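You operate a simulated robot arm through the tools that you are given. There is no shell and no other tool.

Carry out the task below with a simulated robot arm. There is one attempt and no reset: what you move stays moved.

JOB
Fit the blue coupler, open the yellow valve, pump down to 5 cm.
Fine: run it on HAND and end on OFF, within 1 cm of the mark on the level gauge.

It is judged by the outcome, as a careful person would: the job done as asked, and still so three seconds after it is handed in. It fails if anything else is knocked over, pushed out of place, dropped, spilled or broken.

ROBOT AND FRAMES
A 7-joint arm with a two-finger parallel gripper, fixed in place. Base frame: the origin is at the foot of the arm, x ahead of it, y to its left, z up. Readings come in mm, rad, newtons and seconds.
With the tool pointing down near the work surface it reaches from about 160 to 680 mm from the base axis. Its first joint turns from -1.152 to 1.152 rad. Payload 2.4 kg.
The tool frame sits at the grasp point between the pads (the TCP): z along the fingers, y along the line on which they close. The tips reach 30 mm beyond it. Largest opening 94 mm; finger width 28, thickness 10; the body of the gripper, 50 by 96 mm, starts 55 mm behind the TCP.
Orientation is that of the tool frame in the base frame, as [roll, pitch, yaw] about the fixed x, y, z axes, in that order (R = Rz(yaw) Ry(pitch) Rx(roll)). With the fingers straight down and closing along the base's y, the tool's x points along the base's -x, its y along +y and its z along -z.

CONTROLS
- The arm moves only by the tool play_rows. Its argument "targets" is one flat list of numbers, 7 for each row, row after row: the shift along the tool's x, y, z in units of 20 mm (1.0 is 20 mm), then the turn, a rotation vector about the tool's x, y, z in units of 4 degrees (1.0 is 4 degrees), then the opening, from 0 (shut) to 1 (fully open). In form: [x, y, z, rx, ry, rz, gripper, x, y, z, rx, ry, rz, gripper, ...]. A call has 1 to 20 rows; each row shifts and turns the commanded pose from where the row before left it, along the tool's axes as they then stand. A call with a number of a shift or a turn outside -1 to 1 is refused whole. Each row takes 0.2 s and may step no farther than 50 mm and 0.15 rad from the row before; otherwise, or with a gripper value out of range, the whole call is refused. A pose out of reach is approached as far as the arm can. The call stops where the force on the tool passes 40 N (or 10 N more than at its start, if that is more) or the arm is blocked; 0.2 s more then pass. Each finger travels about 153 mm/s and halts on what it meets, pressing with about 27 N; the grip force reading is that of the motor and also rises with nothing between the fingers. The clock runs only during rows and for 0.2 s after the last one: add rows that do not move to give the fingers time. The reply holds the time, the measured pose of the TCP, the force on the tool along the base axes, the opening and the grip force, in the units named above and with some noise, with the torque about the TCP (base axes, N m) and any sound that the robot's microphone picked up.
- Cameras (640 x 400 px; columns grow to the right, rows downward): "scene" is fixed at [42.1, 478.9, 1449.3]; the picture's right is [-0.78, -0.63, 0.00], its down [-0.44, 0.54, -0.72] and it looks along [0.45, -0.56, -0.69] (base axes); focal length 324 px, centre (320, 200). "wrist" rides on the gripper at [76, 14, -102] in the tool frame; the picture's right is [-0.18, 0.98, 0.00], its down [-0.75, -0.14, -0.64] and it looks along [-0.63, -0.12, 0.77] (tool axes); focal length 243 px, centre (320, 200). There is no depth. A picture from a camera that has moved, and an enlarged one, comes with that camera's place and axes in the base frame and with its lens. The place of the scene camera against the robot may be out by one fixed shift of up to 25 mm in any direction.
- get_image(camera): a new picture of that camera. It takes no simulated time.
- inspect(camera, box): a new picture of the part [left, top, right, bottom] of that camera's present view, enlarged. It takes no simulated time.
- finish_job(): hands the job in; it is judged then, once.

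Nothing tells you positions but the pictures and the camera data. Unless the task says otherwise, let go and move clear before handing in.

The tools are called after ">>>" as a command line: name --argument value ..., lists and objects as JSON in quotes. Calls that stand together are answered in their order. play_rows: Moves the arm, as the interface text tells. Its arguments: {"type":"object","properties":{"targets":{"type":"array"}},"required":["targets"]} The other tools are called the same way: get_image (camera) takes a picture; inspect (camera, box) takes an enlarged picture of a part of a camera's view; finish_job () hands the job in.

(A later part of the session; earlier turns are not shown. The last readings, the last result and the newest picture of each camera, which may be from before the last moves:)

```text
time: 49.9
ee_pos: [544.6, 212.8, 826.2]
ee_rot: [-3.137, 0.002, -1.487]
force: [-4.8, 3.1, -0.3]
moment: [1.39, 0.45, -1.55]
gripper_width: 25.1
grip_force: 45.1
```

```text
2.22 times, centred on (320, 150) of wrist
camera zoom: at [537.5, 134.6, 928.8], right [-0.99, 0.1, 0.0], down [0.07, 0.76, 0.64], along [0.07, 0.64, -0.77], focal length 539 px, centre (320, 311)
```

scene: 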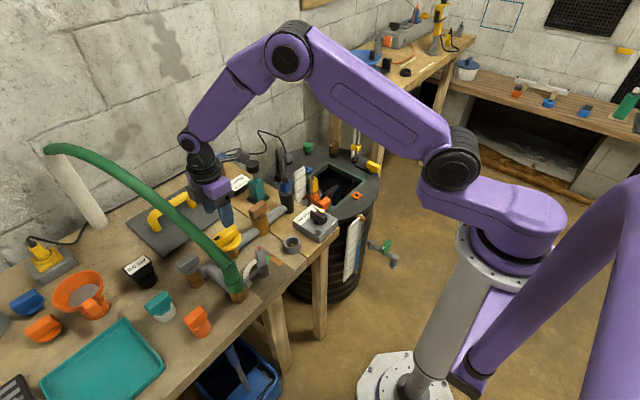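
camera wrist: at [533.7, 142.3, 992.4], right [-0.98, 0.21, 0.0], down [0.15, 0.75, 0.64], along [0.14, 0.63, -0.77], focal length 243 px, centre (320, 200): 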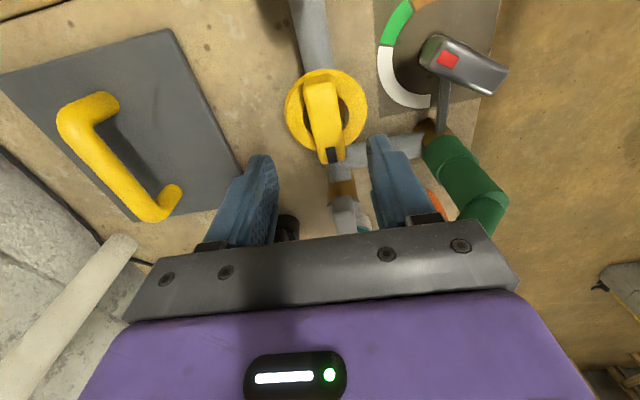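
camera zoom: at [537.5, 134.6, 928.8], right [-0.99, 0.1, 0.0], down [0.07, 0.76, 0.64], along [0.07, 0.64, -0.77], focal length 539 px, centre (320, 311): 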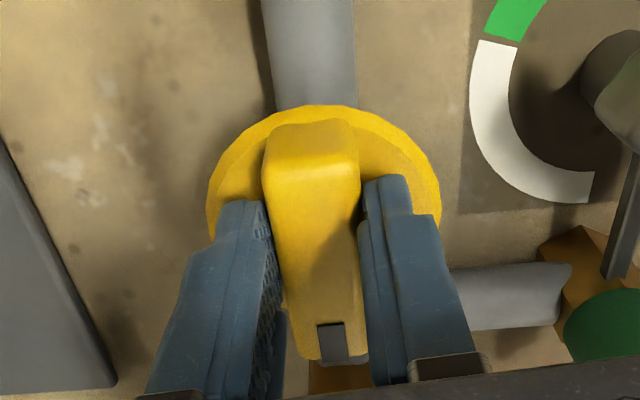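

The handle follows the counter-clockwise turn with about 1.5 N·m of friction. Continuing 32° and checking.

>>> play_rows --targets '[0, 0, 0, 0, 0, -1, 0.1, 0, 0, 0, 0, 0, -1, 0.1, 0, 0, 0, 0, 0, -1, 0.1, 0, 0, 0, 0, 0, -1, 0.1, 0, 0, 0, 0, 0, -1, 0.1, 0, 0, 0, 0, 0, -1, 0.1, 0, 0, 0, 0, 0, -1, 0.1, 0, 0, 0, 0, 0, -1, 0.1, 0, 0, 0, 0, 0, 0, 0.1]'

>>> inspect --camera "wrist" --box '[220, 60, 420, 240]'

>>> get_image --camera "scene"

```text
time: 51.9
ee_pos: [545.5, 211.3, 825.9]
ee_rot: [-3.137, -0.004, -0.929]
force: [7.5, -1.8, -12.1]
moment: [-1.19, 0.6, -2.03]
gripper_width: 46.9
grip_force: 45.2
```

```text
2.22 times, centred on (320, 150) of wrist
camera zoom: at [580.1, 140.7, 928.4], right [-0.9, -0.44, 0.0], down [-0.34, 0.69, 0.64], along [-0.28, 0.58, -0.77], focal length 539 px, centre (320, 311)
```

zoom: 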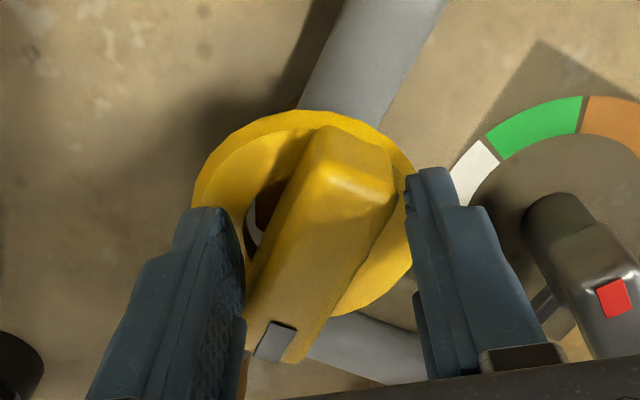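

```text
taken
```

scene: 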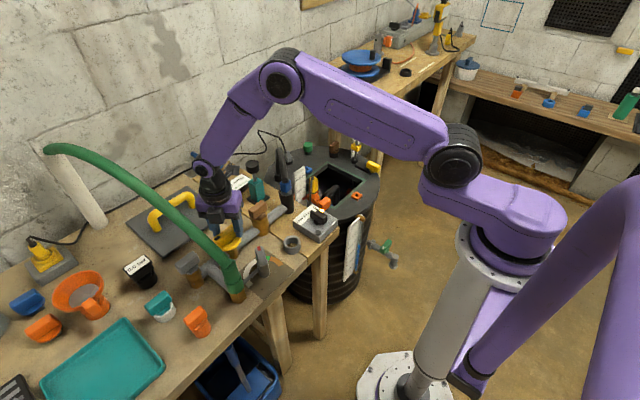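

The bar stopped at about 98° while the gripper kept turning and wedged, so this direction appears blocked or very stiff. I'll turn back and see where the bar rests.

>>> play_rows --targets '[0, 0, 0, 0, 0, 1, 0.5, 0, 0, 0, 0, 0, 1, 0.5, 0, 0, 0, 0, 0, 1, 0.5, 0, 0, 0, 0, 0, 1, 0.5, 0, 0, 0, 0, 0, 1, 0.5, 0, 0, 0, 0, 0, 1, 0.5, 0, 0, 0, 0, 0, 1, 0.5, 0, 0, 0, 0, 0, 0, 0.5]'

>>> inspect --camera "wrist" --box '[220, 60, 420, 240]'

```text
time: 53.7
ee_pos: [546.1, 211.4, 824.9]
ee_rot: [-3.137, 0.0, -1.415]
force: [0.5, -0.4, -0.3]
moment: [-0.03, -0.04, 0.0]
gripper_width: 47.0
grip_force: 0.1
```

```text
2.22 times, centred on (320, 150) of wrist
camera zoom: at [543.3, 133.8, 928.3], right [-1.0, 0.03, 0.0], down [0.02, 0.77, 0.64], along [0.02, 0.64, -0.77], focal length 539 px, centre (320, 311)
```

zoom: 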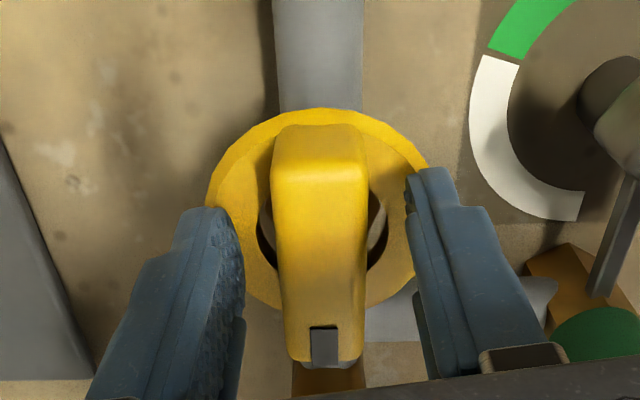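

The bar has sprung back to about 89°, along the pipe, so counter-clockwise is against a stop. I'll regrip it squarely and test clockwise.

>>> play_rows --targets '[0, 0.03, 0, 0, 0, 1, 0.4, 0, 0, 0, 0, 0, 1, 0.3, 0, 0, 0, 0, 0, 0, 0.15, 0, 0, 0, 0, 0, 0, 0.15, 0, 0, 0, 0, 0, 0, 0.15]'

>>> play_rows --targets '[0, 0, 0, 0, 0, 1, 0.1, 0, 0, 0, 0, 0, 1, 0.1, 0, 0, 0, 0, 0, 0, 0.1]'

>>> inspect --camera "wrist" --box '[220, 60, 420, 240]'

```text
time: 54.9
ee_pos: [544.3, 211.9, 825.2]
ee_rot: [-3.137, 0.003, -1.557]
force: [4.1, -0.2, -3.3]
moment: [0.56, 0.46, -0.85]
gripper_width: 23.2
grip_force: 45.5
```

```text
time: 55.7
ee_pos: [544.7, 212.7, 824.9]
ee_rot: [-3.138, 0.001, -1.692]
force: [2.7, -0.2, -3.0]
moment: [-0.86, 0.24, -0.04]
gripper_width: 23.7
grip_force: 45.3
```

```text
2.22 times, centred on (320, 150) of wrist
camera zoom: at [520.8, 137.5, 928.6], right [-0.95, 0.3, 0.0], down [0.23, 0.73, 0.64], along [0.2, 0.61, -0.77], focal length 539 px, centre (320, 311)
```

zoom: 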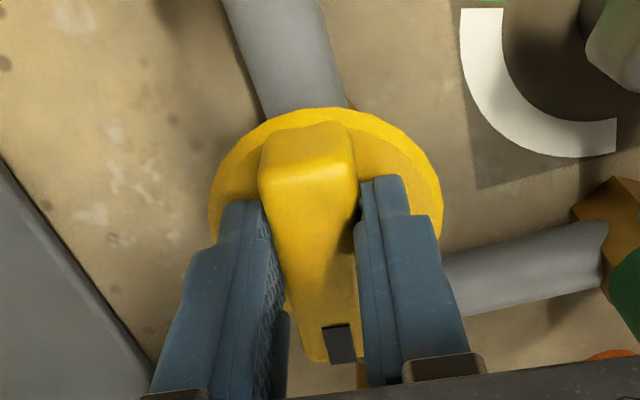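

Clockwise shows almost no resisting torque, so that's the free direction. Continuing clockwise by 24°.

>>> play_rows --targets '[0, 0, 0, 0, 0, 1, 0.1, 0, 0, 0, 0, 0, 1, 0.1, 0, 0, 0, 0, 0, 1, 0.1, 0, 0, 0, 0, 0, 1, 0.1, 0, 0, 0, 0, 0, 1, 0.1, 0, 0, 0, 0, 0, 1, 0.1, 0, 0, 0, 0, 0, 0, 0.1]'

>>> inspect --camera "wrist" --box '[220, 60, 420, 240]'

```text
time: 57.3
ee_pos: [540.1, 211.8, 826.2]
ee_rot: [3.138, -0.005, -2.109]
force: [-32.3, 5.8, 12.0]
moment: [0.51, -0.02, 0.33]
gripper_width: 23.8
grip_force: 45.2
```

```text
2.22 times, centred on (320, 150) of wrist
camera zoom: at [490.6, 155.0, 929.0], right [-0.75, 0.66, 0.0], down [0.51, 0.58, 0.64], along [0.42, 0.48, -0.77], focal length 539 px, centre (320, 311)
```

zoom: 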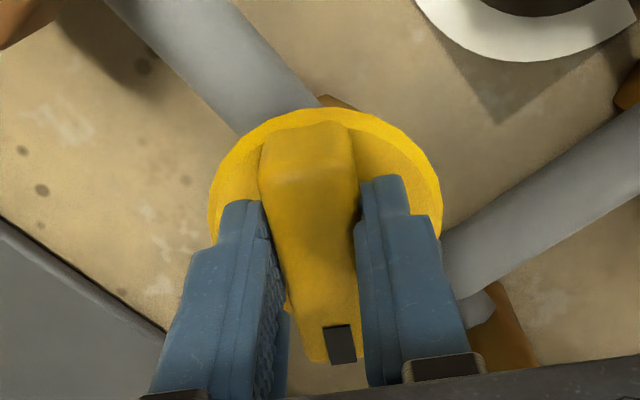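

The handle is turning clockwise freely, now at about 59°. The sideways force shows the true axis is nearer (544.5,219.5), so I'll open, recentre on it and regrip before continuing.

>>> play_rows --targets '[0.135, 0.187, 0, 0, 0, 0, 0.1, 0, 0, 0, 0, 0, 0, 0.35, 0, 0, 0, 0, 0, 0, 0.5, -0.445, 0, 0, 0, 0, 0, 0.5, 0, 0, 0, 0, 0, 0, 0.5]'

>>> inspect --camera "wrist" --box '[220, 60, 420, 240]'

>>> inspect --camera "scene" --box '[130, 110, 290, 280]'

```text
time: 58.5
ee_pos: [546.3, 218.7, 825.8]
ee_rot: [-3.137, 0.003, -2.114]
force: [0.4, 0.5, 0.2]
moment: [0.01, -0.01, 0.01]
gripper_width: 47.2
grip_force: 0.1
```

```text
2.22 times, centred on (320, 150) of wrist
camera zoom: at [494.2, 160.5, 928.7], right [-0.75, 0.67, 0.0], down [0.51, 0.57, 0.64], along [0.43, 0.48, -0.76], focal length 539 px, centre (320, 311)
```

zoom: 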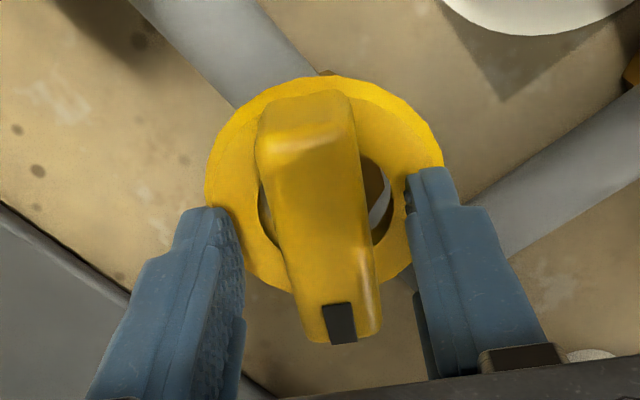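

```text
2.35 times, centred on (210, 195) of scene
camera zoom: at [42.1, 478.9, 1449.3], right [-0.78, -0.63, 0.0], down [-0.44, 0.54, -0.72], along [0.45, -0.56, -0.69], focal length 762 px, centre (579, 212)
```

zoom: 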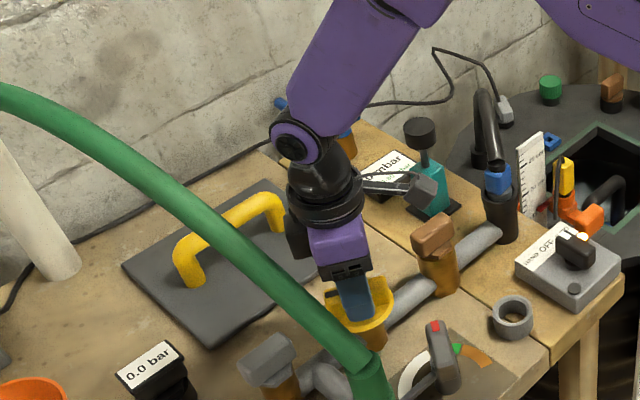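

The handle stays put at about 59°. Regripping on the axis and continuing clockwise.

>>> play_rows --targets '[0, 0, 0, 0, 0, 0, 0.35, 0, 0, 0, 0, 0, 0, 0.2, 0, 0, 0, 0, 0, 0, 0.1, 0, 0, 0, 0, 0, 0, 0.1]'

>>> play_rows --targets '[0, 0, 0, 0, 0, 1, 0.1, 0, 0, 0, 0, 0, 1, 0.1, 0, 0, 0, 0, 0, 1, 0.1, 0, 0, 0, 0, 0, 1, 0.1, 0, 0, 0, 0, 0, 1, 0.1, 0, 0, 0, 0, 0, 1, 0.1, 0, 0, 0, 0, 0, 0, 0.1]'

>>> get_image --camera "wrist"

>>> inspect --camera "wrist" --box '[220, 60, 420, 240]'

>>> inspect --camera "scene" --box '[130, 110, 290, 280]'

```text
time: 59.5
ee_pos: [543.2, 220.3, 824.9]
ee_rot: [-3.14, 0.001, -2.113]
force: [-6.3, 3.1, 4.0]
moment: [-0.2, 0.61, 0.01]
gripper_width: 24.0
grip_force: 45.1
```

```text
time: 61.1
ee_pos: [543.7, 219.5, 826.6]
ee_rot: [-3.141, 0.004, -2.532]
force: [-7.5, 5.9, 4.2]
moment: [-0.32, 1.21, 0.01]
gripper_width: 23.7
grip_force: 44.8
```

```text
taken
camera wrist: at [473.8, 187.5, 928.5], right [-0.41, 0.91, 0.0], down [0.7, 0.32, 0.65], along [0.59, 0.26, -0.76], focal length 243 px, centre (320, 200)
```

wrist: 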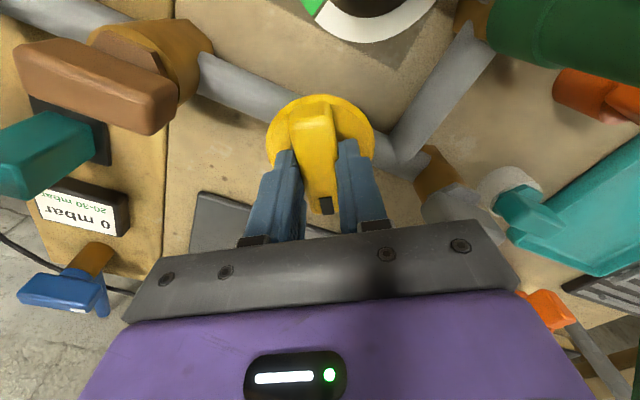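

```text
2.22 times, centred on (320, 150) of wrist
camera zoom: at [473.8, 187.5, 928.5], right [-0.41, 0.91, 0.0], down [0.7, 0.32, 0.65], along [0.59, 0.26, -0.76], focal length 539 px, centre (320, 311)
```

zoom: 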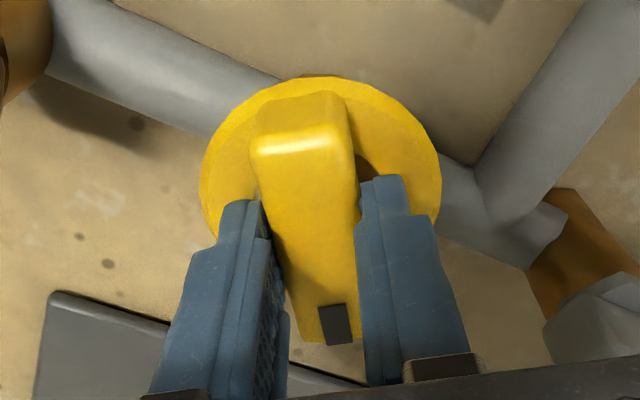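

```text
2.35 times, centred on (210, 195) of scene
camera zoom: at [41.9, 479.0, 1449.3], right [-0.78, -0.63, 0.0], down [-0.44, 0.54, -0.72], along [0.45, -0.56, -0.69], focal length 762 px, centre (579, 212)
```

zoom: 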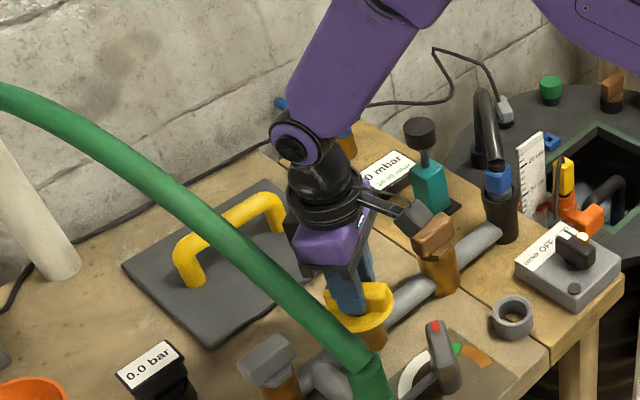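

The handle follows smoothly, now at about 35°. Continuing clockwise in steps towards a stop.

>>> play_rows --targets '[0, 0, 0, 0, 0, 1, 0.1, 0, 0, 0, 0, 0, 1, 0.1, 0, 0, 0, 0, 0, 1, 0.1, 0, 0, 0, 0, 0, 1, 0.1, 0, 0, 0, 0, 0, 1, 0.1, 0, 0, 0, 0, 0, 1, 0.1, 0, 0, 0, 0, 0, 0, 0.1]'

>>> inspect --camera "wrist" --box '[220, 60, 420, 240]'

>>> inspect --camera "scene" --box '[130, 110, 290, 280]'

```text
time: 62.7
ee_pos: [543.7, 219.6, 826.5]
ee_rot: [-3.141, 0.004, -2.952]
force: [-13.8, 9.0, 1.9]
moment: [0.43, -0.64, 0.02]
gripper_width: 23.8
grip_force: 45.5
```

```text
2.22 times, centred on (320, 150) of wrist
camera zoom: at [466.8, 219.3, 928.5], right [-0.01, 1.0, 0.0], down [0.76, 0.0, 0.65], along [0.65, 0.0, -0.76], focal length 539 px, centre (320, 311)
```

zoom: 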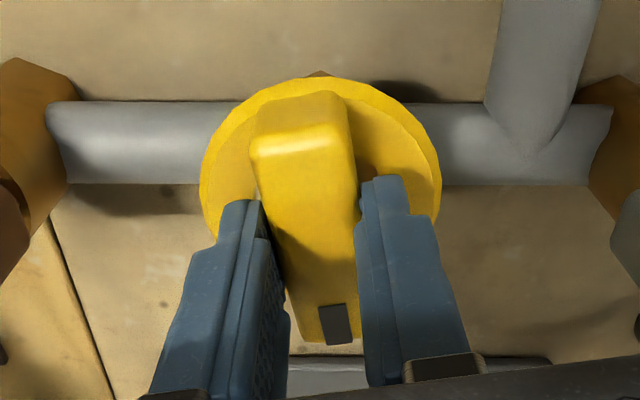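

```text
2.35 times, centred on (210, 195) of scene
camera zoom: at [41.7, 479.1, 1449.3], right [-0.78, -0.63, 0.0], down [-0.44, 0.54, -0.72], along [0.45, -0.56, -0.69], focal length 762 px, centre (579, 212)
```

zoom: 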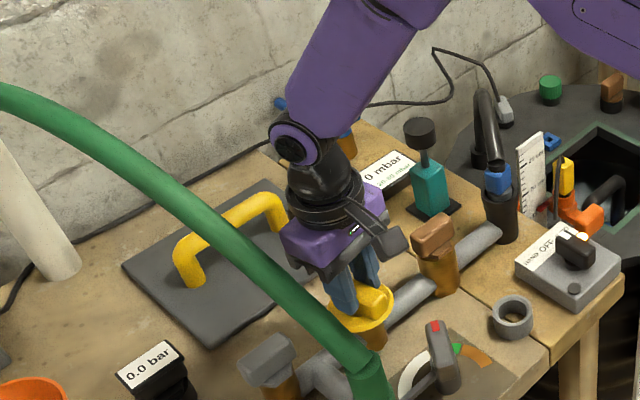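

Bar now at about 11°, still free. Continuing slowly to find the end stop.

>>> play_rows --targets '[0, 0, 0, 0, 0, 1, 0.1, 0, 0, 0, 0, 0, 1, 0.1, 0, 0, 0, 0, 0, 1, 0.1, 0, 0, 0, 0, 0, 0, 0.1]'

>>> play_rows --targets '[0, 0, 0, 0, 0, 1, 0.1, 0, 0, 0, 0, 0, 0, 0.1]'

>>> inspect --camera "wrist" --box '[220, 60, 420, 240]'

```text
time: 63.7
ee_pos: [544.8, 220.3, 825.4]
ee_rot: [-3.141, 0.003, 3.126]
force: [-11.9, 11.6, -2.9]
moment: [0.2, 0.52, 0.93]
gripper_width: 23.6
grip_force: 45.1
```

```text
time: 64.3
ee_pos: [544.7, 219.1, 826.4]
ee_rot: [3.14, 0.004, 3.056]
force: [-9.5, 9.9, -1.4]
moment: [0.09, 0.2, 1.67]
gripper_width: 25.5
grip_force: 44.4
```

```text
2.22 times, centred on (320, 150) of wrist
camera zoom: at [470.1, 240.7, 928.5], right [0.27, 0.96, 0.0], down [0.74, -0.2, 0.65], along [0.62, -0.17, -0.76], focal length 539 px, centre (320, 311)
```

zoom: 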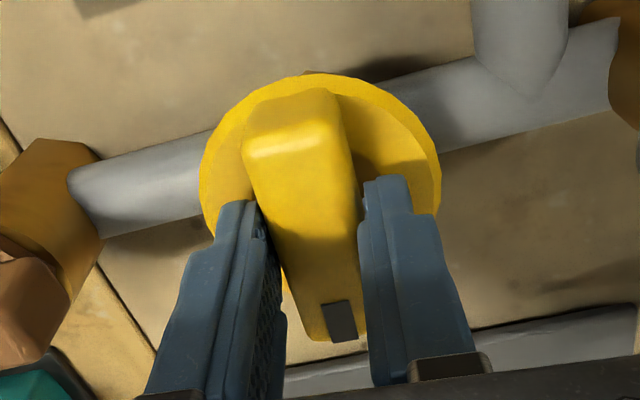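

The handle has reached an end stop at about 90° from where it started, where torque builds up. I'll release it, rise and look at it.

>>> play_rows --targets '[0, 0, 0, 0, 0, -0.8, 0.1, 0, 0, 0, 0, 0, 0, 0.35, 0, 0, 0, 0, 0, 0, 0.6, 0, 0, -0.5, 0, 0, 0, 0.6, 0, 0, -1, 0, 0, 0, 0.6, 0, 0, -1, 0, 0, 0, 0.6, 0, 0, -1, 0, 0, 0, 0.6, 1, 0, -1, 0, 0, 0, 0.6, 1, 0, 0, 0, 0, 0, 0.6, 0, 0, 0, 0, 0, 0, 0.6]'

>>> get_image --camera "wrist"

>>> inspect --camera "scene" --box '[100, 180, 320, 320]'

>>> inspect --camera "scene" --box '[335, 205, 375, 285]'

```text
time: 66.5
ee_pos: [503.8, 220.3, 916.8]
ee_rot: [-3.14, 0.006, 3.11]
force: [-0.1, -0.3, -0.2]
moment: [-0.02, 0.03, 0.01]
gripper_width: 56.3
grip_force: 0.0
```

```text
taken
camera wrist: at [428.6, 236.6, 1020.3], right [0.22, 0.98, 0.0], down [0.75, -0.17, 0.65], along [0.63, -0.14, -0.76], focal length 243 px, centre (320, 200)
```

wrist: 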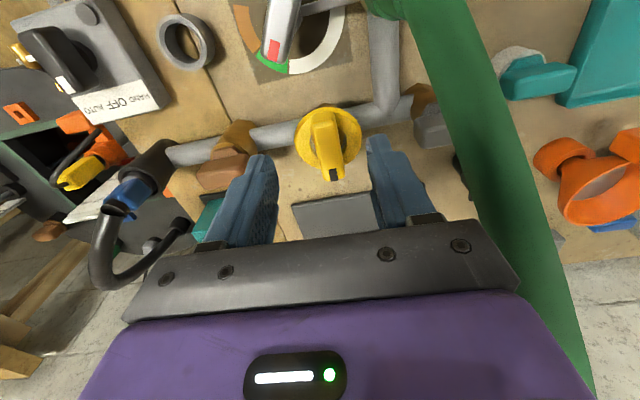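

```text
2.86 times, centred on (210, 250) of scene
camera zoom: at [42.1, 478.9, 1449.3], right [-0.78, -0.63, 0.0], down [-0.44, 0.54, -0.72], along [0.45, -0.56, -0.69], focal length 925 px, centre (634, 57)
```

zoom: 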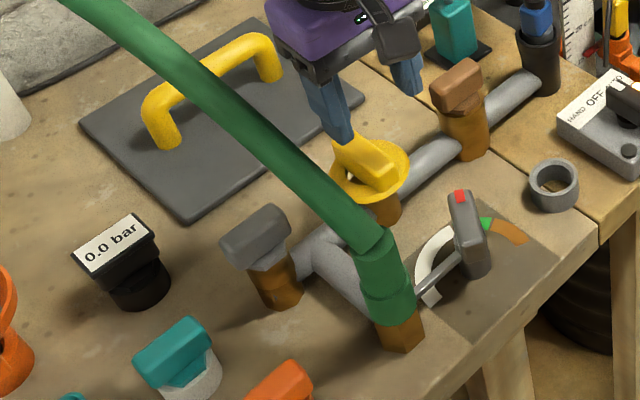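

```text
5.00 times, centred on (355, 245) of scene
camera zoom: at [42.1, 478.9, 1449.3], right [-0.78, -0.63, 0.0], down [-0.44, 0.54, -0.72], along [0.45, -0.56, -0.69], focal length 1618 px, centre (145, -25)
```

zoom: 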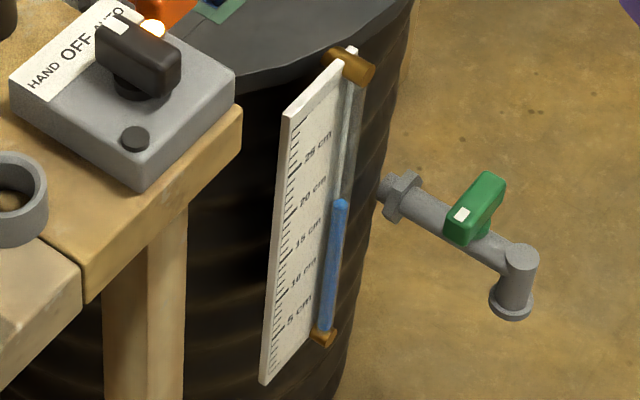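

The sight glass now reads about 15.5 cm, and the yellow handle is at its other end stop. Next I'll go over the HAND/OFF/AUTO switch and measure its knob.

>>> play_rows --targets '[0.564, -0.955, 0.08, 0, 0, 0, 0.7, 0.564, -0.955, 0.08, 0, 0, 0, 0.7, 0.564, -0.955, 0.08, 0, 0, 0, 0.7, 0.564, -0.955, 0.08, 0, 0, 0, 0.7, 0.564, -0.955, 0.08, 0, 0, 0, 0.7, 0.564, -0.955, 0.08, 0, 0, 0, 0.7, 0.564, -0.955, 0.08, 0, 0, 0, 0.7, 0.564, -0.955, 0.08, 0, 0, 0, 0.7, 0.564, -0.955, 0.08, 0, 0, 0, 0.7, 0.564, -0.955, 0.08, 0, 0, 0, 0.7, 0.564, -0.955, 0.08, 0, 0, 0.4, 0.7, 0, 0, 0, 0, 0, 0, 0.7]'

>>> get_image --camera "wrist"

>>> inspect --camera "wrist" --box '[250, 80, 410, 220]'

>>> get_image --camera "scene"

```text
time: 69.1
ee_pos: [373.8, 13.7, 896.2]
ee_rot: [3.141, 0.005, 3.08]
force: [0.2, -0.6, 0.5]
moment: [-0.02, 0.01, 0.03]
gripper_width: 65.6
grip_force: 0.0
```

```text
taken
camera wrist: at [297.8, 32.3, 1000.0], right [0.24, 0.97, 0.0], down [0.74, -0.19, 0.65], along [0.63, -0.16, -0.76], focal length 243 px, centre (320, 200)
```

wrist: 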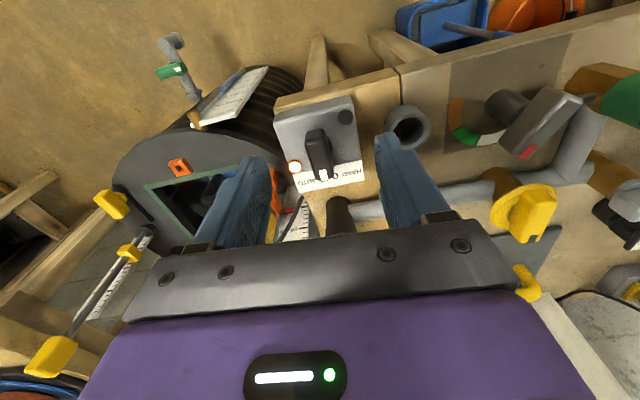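

```text
2.86 times, centred on (330, 150) of wrist
camera zoom: at [297.8, 32.3, 1000.0], right [0.24, 0.97, 0.0], down [0.74, -0.19, 0.65], along [0.63, -0.16, -0.76], focal length 693 px, centre (291, 343)
```

zoom: 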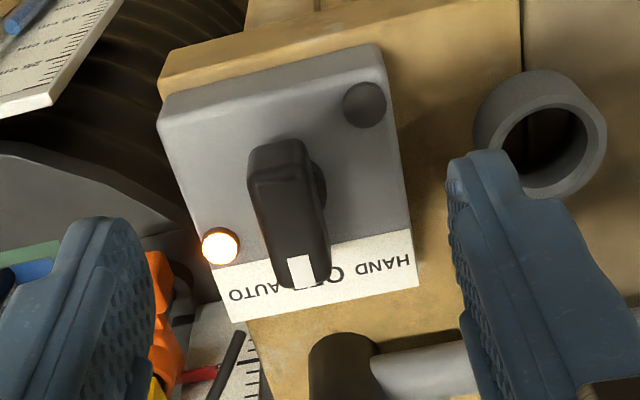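

```text
taken
```

scene: 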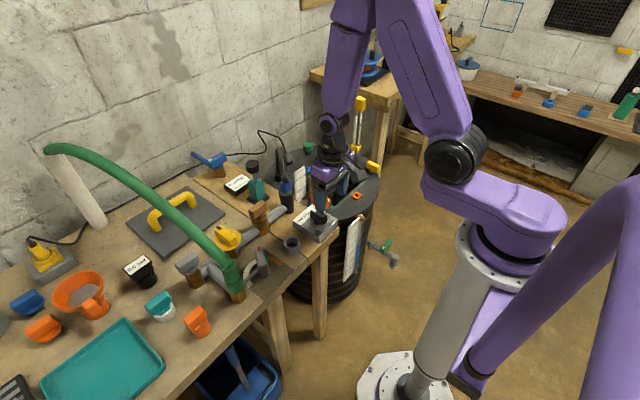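

The knob's bar points to OFF, along +x, centred near (416.5,2.7) with its top at z≈791; HAND is counter-clockwise towards +y. I'll position the gripper above it.

>>> play_rows --targets '[-0.722, -0.14, 0.5, 0, 0, -0.2, 0.6, -0.722, -0.14, 0.5, 0, 0, 0, 0.5, -0.722, -0.14, 0.8, 0, 0, 0, 0.5, 0, 0, 0, 0, 0, 0, 0.5]'

>>> get_image --camera "wrist"

>>> inspect --camera "wrist" --box '[240, 80, 400, 220]'

>>> inspect --camera "scene" --box '[270, 140, 390, 290]'

```text
time: 70.1
ee_pos: [416.3, 4.5, 861.3]
ee_rot: [3.141, 0.006, 3.098]
force: [-0.8, 0.8, 1.0]
moment: [-0.03, -0.01, -0.01]
gripper_width: 46.9
grip_force: 0.0
```

```text
taken
camera wrist: at [341.4, 21.1, 964.1], right [0.23, 0.97, 0.0], down [0.74, -0.18, 0.65], along [0.63, -0.15, -0.76], focal length 243 px, centre (320, 200)
```

wrist: 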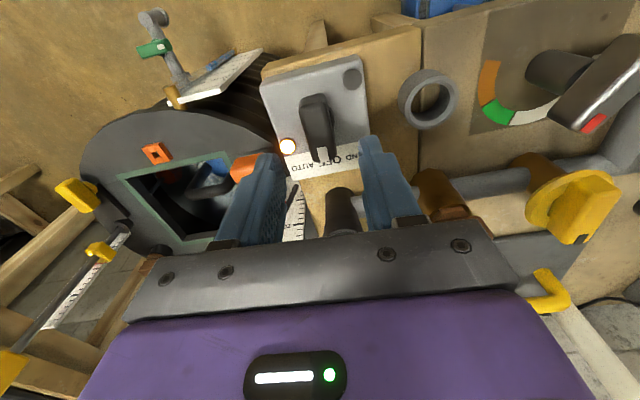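

```text
2.86 times, centred on (320, 150) of wrist
camera zoom: at [341.4, 21.1, 964.1], right [0.23, 0.97, 0.0], down [0.74, -0.18, 0.65], along [0.63, -0.15, -0.76], focal length 693 px, centre (320, 343)
```

zoom: 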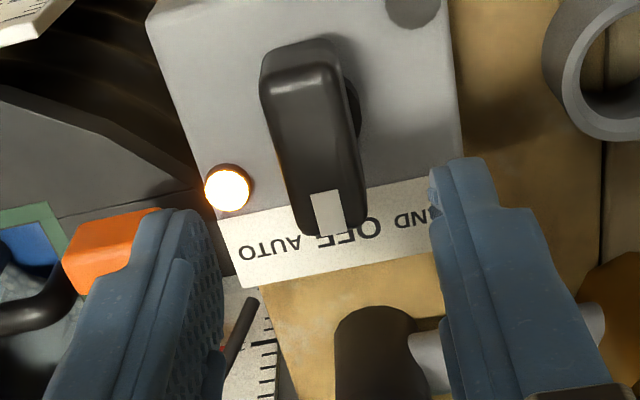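

```text
2.67 times, centred on (330, 215) of scene
camera zoom: at [42.1, 478.9, 1449.3], right [-0.78, -0.63, 0.0], down [-0.44, 0.54, -0.72], along [0.45, -0.56, -0.69], focal length 863 px, centre (293, 160)
```

zoom: 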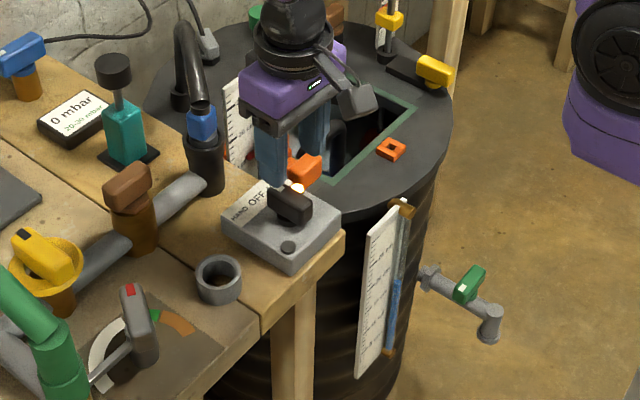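

I'll shift 3 mm in −y, descend around the knob and grip it.

>>> play_rows --targets '[0, -0.15, 0.6, 0, 0, 0, 0.45, 0, 0, 1, 0, 0, 0, 0.45, 0, 0, 1, 0, 0, 0, 0.45, 0, 0, 0.45, 0, 0, 0, 0.45, 0, 0, 0, 0, 0, 0, 0.45]'

>>> inspect --camera "wrist" --box '[240, 80, 400, 220]'

>>> inspect --camera "scene" --box '[270, 140, 390, 290]'

```text
time: 71.3
ee_pos: [415.1, 1.5, 800.6]
ee_rot: [3.141, 0.005, 3.096]
force: [-0.6, 0.3, 0.2]
moment: [0.0, 0.01, -0.02]
gripper_width: 42.2
grip_force: 0.0
```

```text
2.86 times, centred on (320, 150) of wrist
camera zoom: at [340.6, 18.1, 902.8], right [0.23, 0.97, 0.0], down [0.74, -0.18, 0.65], along [0.63, -0.15, -0.76], focal length 693 px, centre (320, 343)
```

zoom: 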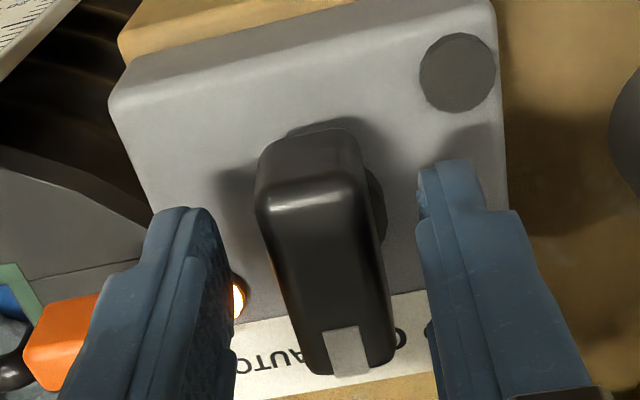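

```text
2.67 times, centred on (330, 215) of scene
camera zoom: at [42.1, 478.9, 1449.3], right [-0.78, -0.63, 0.0], down [-0.44, 0.54, -0.72], along [0.45, -0.56, -0.69], focal length 863 px, centre (293, 160)
```

zoom: 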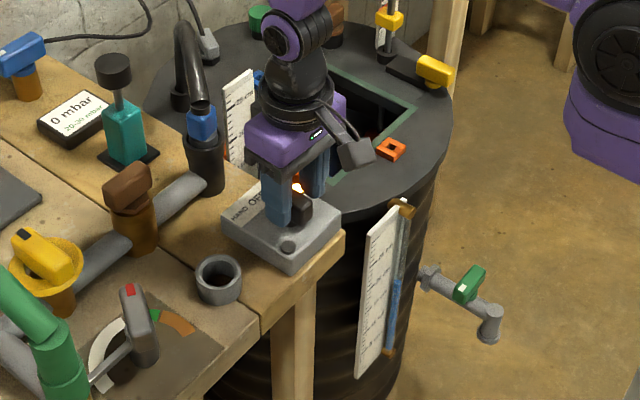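

The knob is between the fingers and the level gauge stays visible. Closing on the knob and enlarging the gauge for calibration.

>>> play_rows --targets '[0, 0, 0, 0, 0, 0, 0.3, 0, 0, 0, 0, 0, 0, 0.15, 0, 0, 0, 0, 0, 0, 0.1, 0, 0, 0, 0, 0, 0, 0.1]'

>>> inspect --camera "scene" --box '[340, 210, 372, 290]'

>>> inspect --camera "scene" --box '[340, 225, 370, 245]'

>>> inspect --camera "scene" --box '[330, 250, 366, 276]'

>>> inspect --camera "wrist" --box '[240, 80, 400, 220]'

```text
time: 72.3
ee_pos: [415.9, 0.6, 799.0]
ee_rot: [3.141, 0.003, 3.096]
force: [2.8, 11.7, -5.5]
moment: [0.27, -0.35, 0.13]
gripper_width: 21.7
grip_force: 44.8
```

```text
5.00 times, centred on (356, 250) of scene
camera zoom: at [42.2, 479.2, 1449.2], right [-0.78, -0.63, 0.0], down [-0.44, 0.54, -0.72], along [0.45, -0.56, -0.69], focal length 1618 px, centre (140, -50)
```

zoom: 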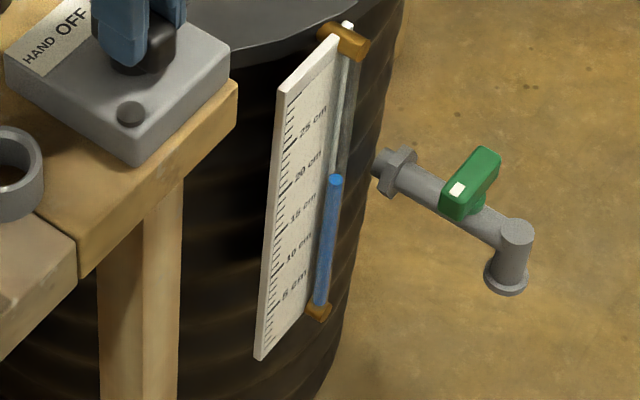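

```text
16.00 times, centred on (355, 235) of scene
camera zoom: at [42.2, 479.2, 1449.2], right [-0.78, -0.63, 0.0], down [-0.44, 0.54, -0.72], along [0.45, -0.56, -0.69], focal length 5178 px, centre (-240, -360)
```

zoom: 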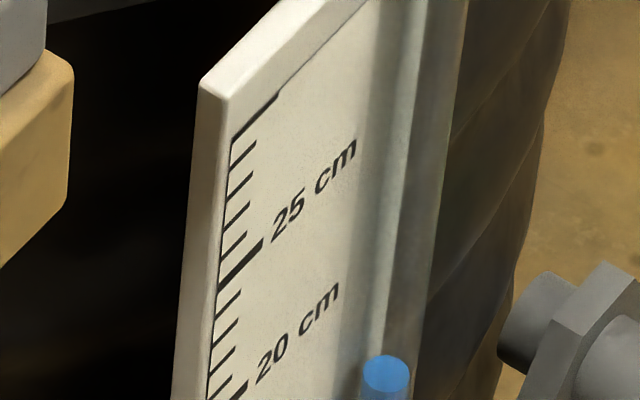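

```text
15.38 times, centred on (348, 263) of scene
camera zoom: at [42.2, 479.2, 1449.2], right [-0.78, -0.63, 0.0], down [-0.44, 0.54, -0.72], along [0.45, -0.56, -0.69], focal length 4979 px, centre (-111, -769)
```

zoom: 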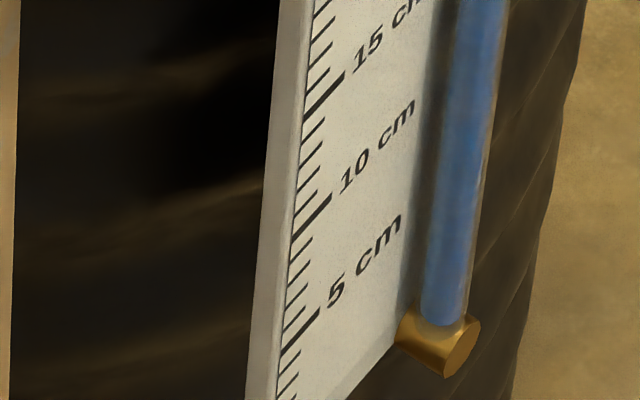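

```text
2.86 times, centred on (320, 150) of wrist
camera zoom: at [340.8, 18.9, 902.8], right [0.23, 0.97, 0.0], down [0.74, -0.17, 0.65], along [0.63, -0.15, -0.76], focal length 693 px, centre (320, 343)
```

zoom: 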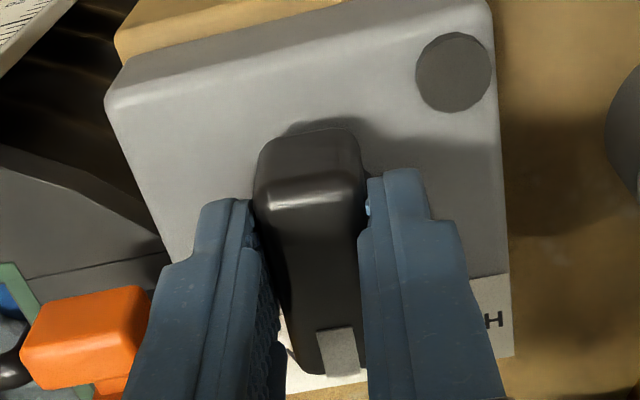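

Knob gripped at 21.7 mm. Before switching on, I'll enlarge the gauge scale more precisely to fix where 5 cm and 6 cm fall on the sight tube.

>>> inspect --camera "scene" --box '[342, 256, 364, 274]'

>>> inspect --camera "scene" --box '[344, 238, 368, 258]'

>>> inspect --camera "scene" --box '[290, 165, 326, 205]'

```text
16.00 times, centred on (353, 265) of scene
camera zoom: at [42.2, 479.2, 1449.2], right [-0.78, -0.63, 0.0], down [-0.44, 0.54, -0.72], along [0.45, -0.56, -0.69], focal length 5178 px, centre (-208, -840)
```

zoom: 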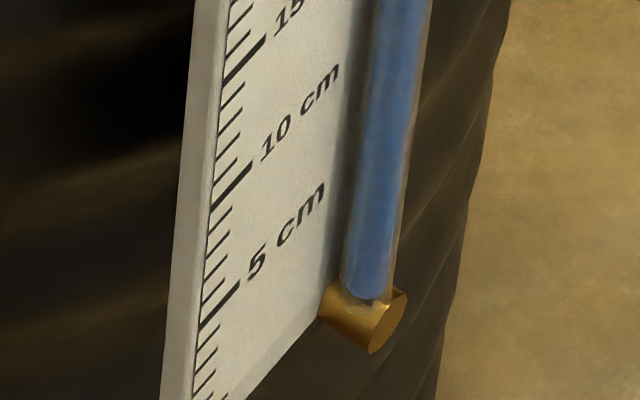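

```text
16.00 times, centred on (356, 248) of scene
camera zoom: at [42.2, 479.2, 1449.2], right [-0.78, -0.63, 0.0], down [-0.44, 0.54, -0.72], along [0.45, -0.56, -0.69], focal length 5178 px, centre (-256, -568)
```

zoom: 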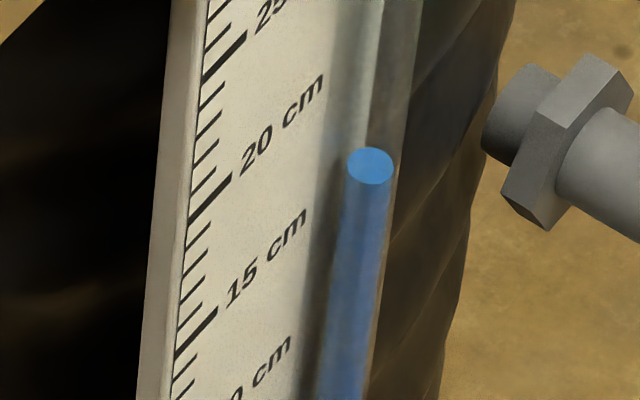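

```text
10.00 times, centred on (308, 185) of scene
camera zoom: at [42.2, 479.2, 1449.2], right [-0.78, -0.63, 0.0], down [-0.44, 0.54, -0.72], along [0.45, -0.56, -0.69], focal length 3236 px, centre (440, 350)
```

zoom: 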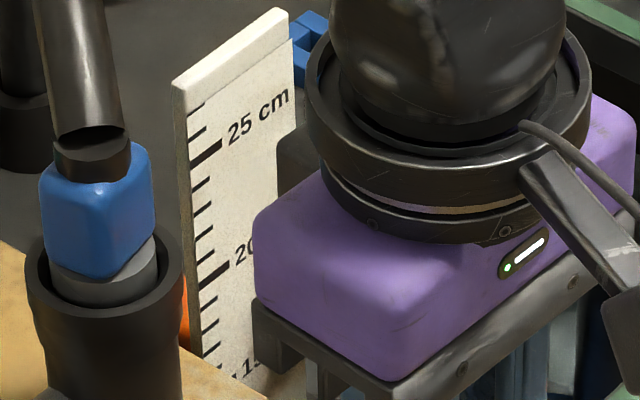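

The sight tube stands a few millimetres in front of its scale, so I'll allow for parallax. I'll stop early and verify from another angle. Now turning the knob counter-clockwise towards HAND.

>>> play_rows --targets '[0, 0, 0, 0, 0, -1, 0.1, 0, 0, 0, 0, 0, -1, 0.1, 0, 0, 0, 0, 0, -1, 0.1, 0, 0, 0, 0, 0, -1, 0.1, 0, 0, 0, 0, 0, -1, 0.1, 0, 0, 0, 0, 0, -1, 0.1]'

>>> inspect --camera "scene" --box '[344, 238, 368, 258]'

>>> inspect --camera "wrist" --box '[240, 80, 400, 220]'

>>> get_image --camera "scene"

```text
time: 73.7
ee_pos: [416.9, -0.4, 800.3]
ee_rot: [-3.141, 0.004, -2.77]
force: [8.6, -17.6, -30.5]
moment: [-0.1, -0.58, -0.14]
gripper_width: 21.9
grip_force: 44.6
```

```text
16.00 times, centred on (356, 248) of scene
camera zoom: at [42.7, 478.5, 1449.5], right [-0.78, -0.63, 0.0], down [-0.44, 0.54, -0.72], along [0.45, -0.56, -0.7], focal length 5178 px, centre (-256, -568)
```

zoom: 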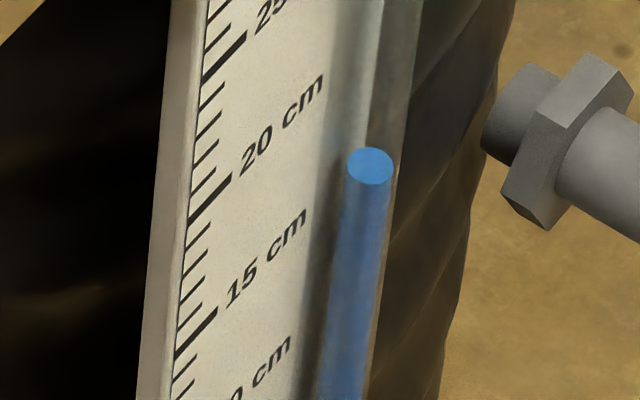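

```text
2.86 times, centred on (320, 150) of wrist
camera zoom: at [340.7, -15.7, 903.0], right [-0.18, 0.98, 0.0], down [0.75, 0.14, 0.64], along [0.63, 0.12, -0.76], focal length 693 px, centre (320, 343)
```

zoom: 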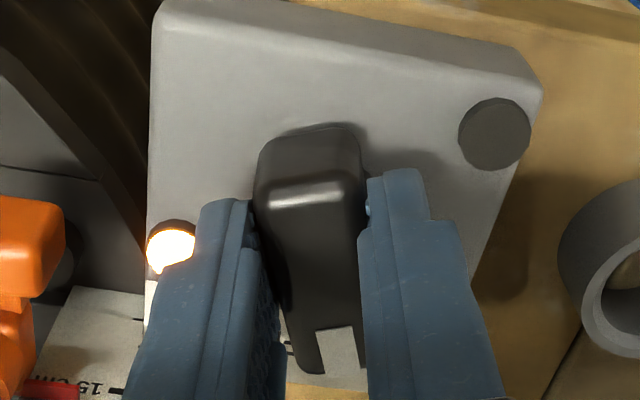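

```text
taken
```

scene: 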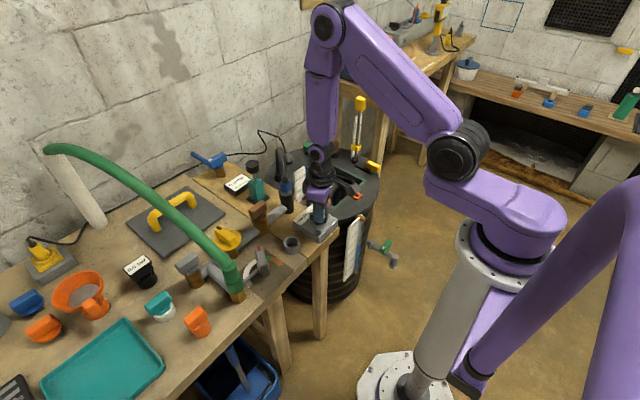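

>>> play_rows --targets '[0, -0.08, 0.1, 0, 0, -1, 0.1, 0, 0, 0.05, 0, 0, -1, 0.1, 0, 0, 0, 0, 0, 0, 0.1]'

>>> inspect --camera "wrist" --box '[240, 80, 400, 220]'

>>> inspect --camera "scene" --box '[344, 238, 368, 258]'

```text
time: 74.5
ee_pos: [418.9, -1.0, 798.5]
ee_rot: [-3.139, 0.007, -2.629]
force: [10.1, -21.4, 8.4]
moment: [-0.3, -0.26, -0.15]
gripper_width: 22.5
grip_force: 11.5
```

```text
2.86 times, centred on (320, 150) of wrist
camera zoom: at [344.7, -26.1, 900.3], right [-0.32, 0.95, 0.0], down [0.72, 0.25, 0.65], along [0.61, 0.21, -0.76], focal length 693 px, centre (320, 343)
```

zoom: 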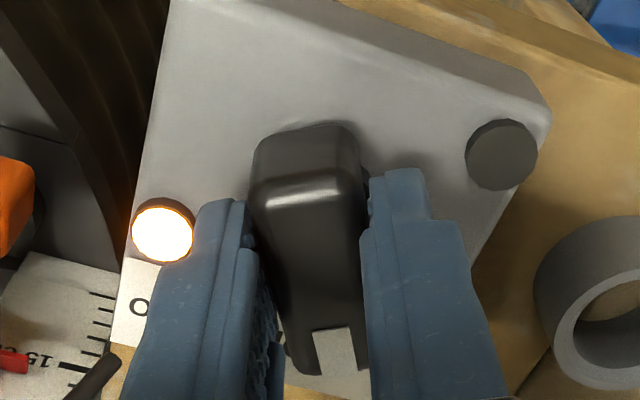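

```text
16.00 times, centred on (356, 248) of scene
camera zoom: at [42.2, 478.4, 1449.5], right [-0.78, -0.63, 0.0], down [-0.44, 0.54, -0.72], along [0.45, -0.56, -0.7], focal length 5178 px, centre (-256, -568)
```

zoom: 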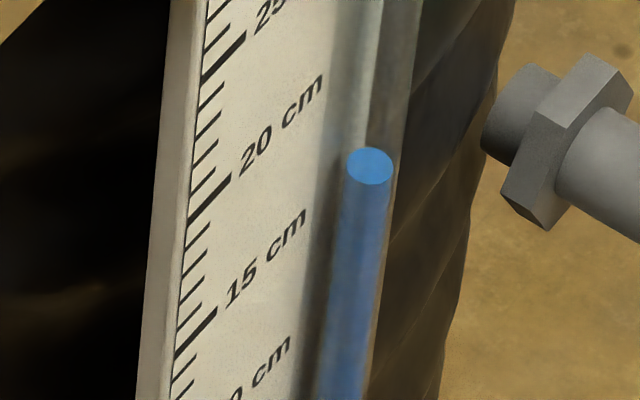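

The knob is now at about 30°, which is the direction of the HAND label. I'll hold for half a second and check for pump activity.

>>> play_rows --targets '[0, 0, 0, 0, 0, 0, 0.1, 0, 0, 0, 0, 0, 0, 0.1]'

>>> inspect --camera "scene" --box '[344, 238, 368, 258]'

>>> get_image --camera "scene"

>>> inspect --camera "wrist" --box '[200, 40, 440, 240]'

```text
time: 75.1
ee_pos: [418.4, -1.2, 799.0]
ee_rot: [-3.138, 0.008, -2.632]
force: [14.2, -20.3, 6.7]
moment: [-0.23, -0.44, -0.11]
gripper_width: 23.4
grip_force: 12.4
```

```text
16.00 times, centred on (356, 248) of scene
camera zoom: at [42.3, 478.5, 1449.5], right [-0.78, -0.63, 0.0], down [-0.44, 0.54, -0.72], along [0.45, -0.56, -0.7], focal length 5178 px, centre (-256, -568)
```

zoom: 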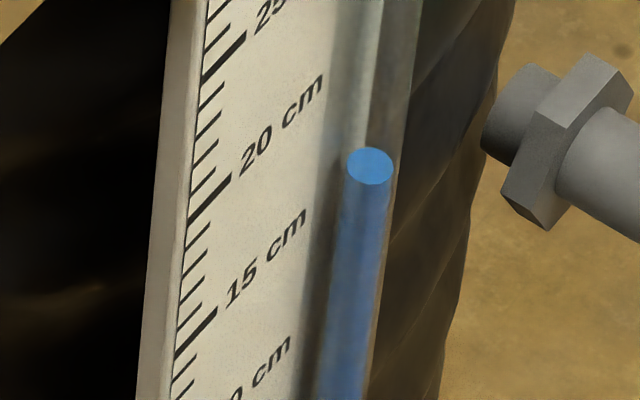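

```text
taken
```

scene: 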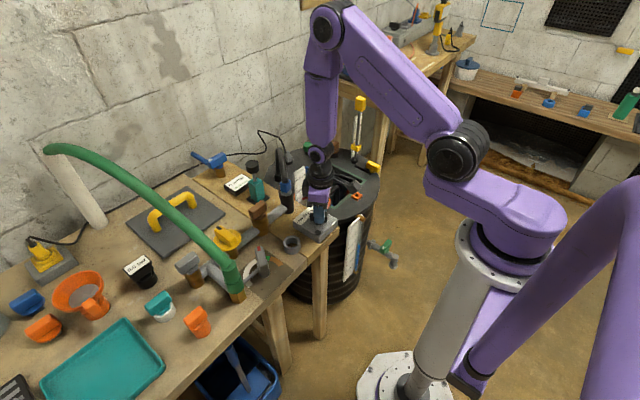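

```text
2.00 times, centred on (320, 140) of wrist
camera zoom: at [344.5, -25.8, 900.2], right [-0.32, 0.95, 0.0], down [0.72, 0.25, 0.65], along [0.61, 0.21, -0.76], focal length 485 px, centre (320, 320)
```

zoom: 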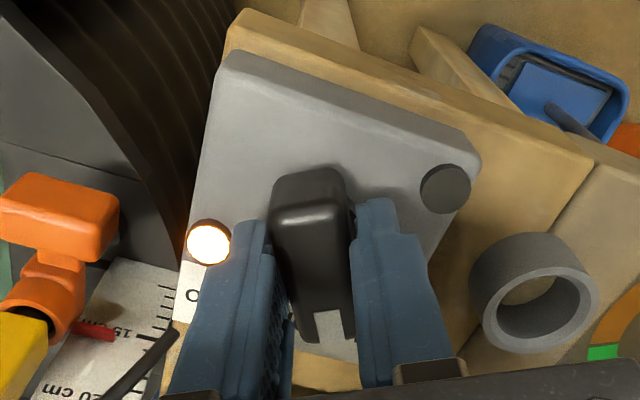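

No hum and no level change yet, and the side force suggests the knob's axis lies further in +x than my grip point. I'll open the fingers and see where the knob rests.

>>> play_rows --targets '[0, 0, 0, 0, 0, 0, 0.3, 0, 0, 0, 0, 0, 0, 0.5, 0, 0, 0, 0, 0, 0, 0.5]'

>>> inspect --camera "wrist" --box '[200, 40, 440, 240]'

>>> inspect --camera "scene" --box '[280, 170, 350, 250]'

```text
time: 75.9
ee_pos: [415.7, 0.9, 796.6]
ee_rot: [-3.139, 0.004, -2.63]
force: [-1.2, -1.1, 1.5]
moment: [0.05, 0.02, 0.0]
gripper_width: 47.2
grip_force: 0.0
```

```text
2.00 times, centred on (320, 140) of wrist
camera zoom: at [343.2, -25.2, 900.3], right [-0.32, 0.95, 0.0], down [0.72, 0.25, 0.64], along [0.61, 0.21, -0.76], focal length 485 px, centre (320, 320)
```

zoom: 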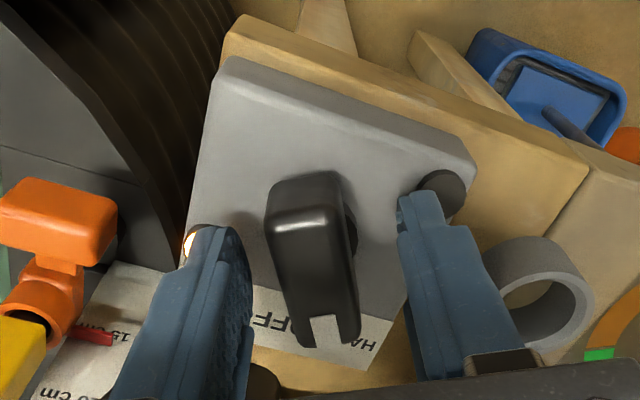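

```text
5.00 times, centred on (315, 210) of scene
camera zoom: at [42.1, 478.9, 1449.3], right [-0.78, -0.63, 0.0], down [-0.44, 0.54, -0.72], along [0.45, -0.56, -0.69], focal length 1618 px, centre (345, 150)
```

zoom: 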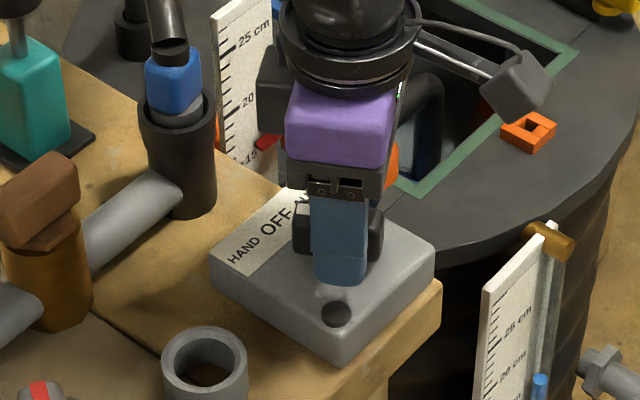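

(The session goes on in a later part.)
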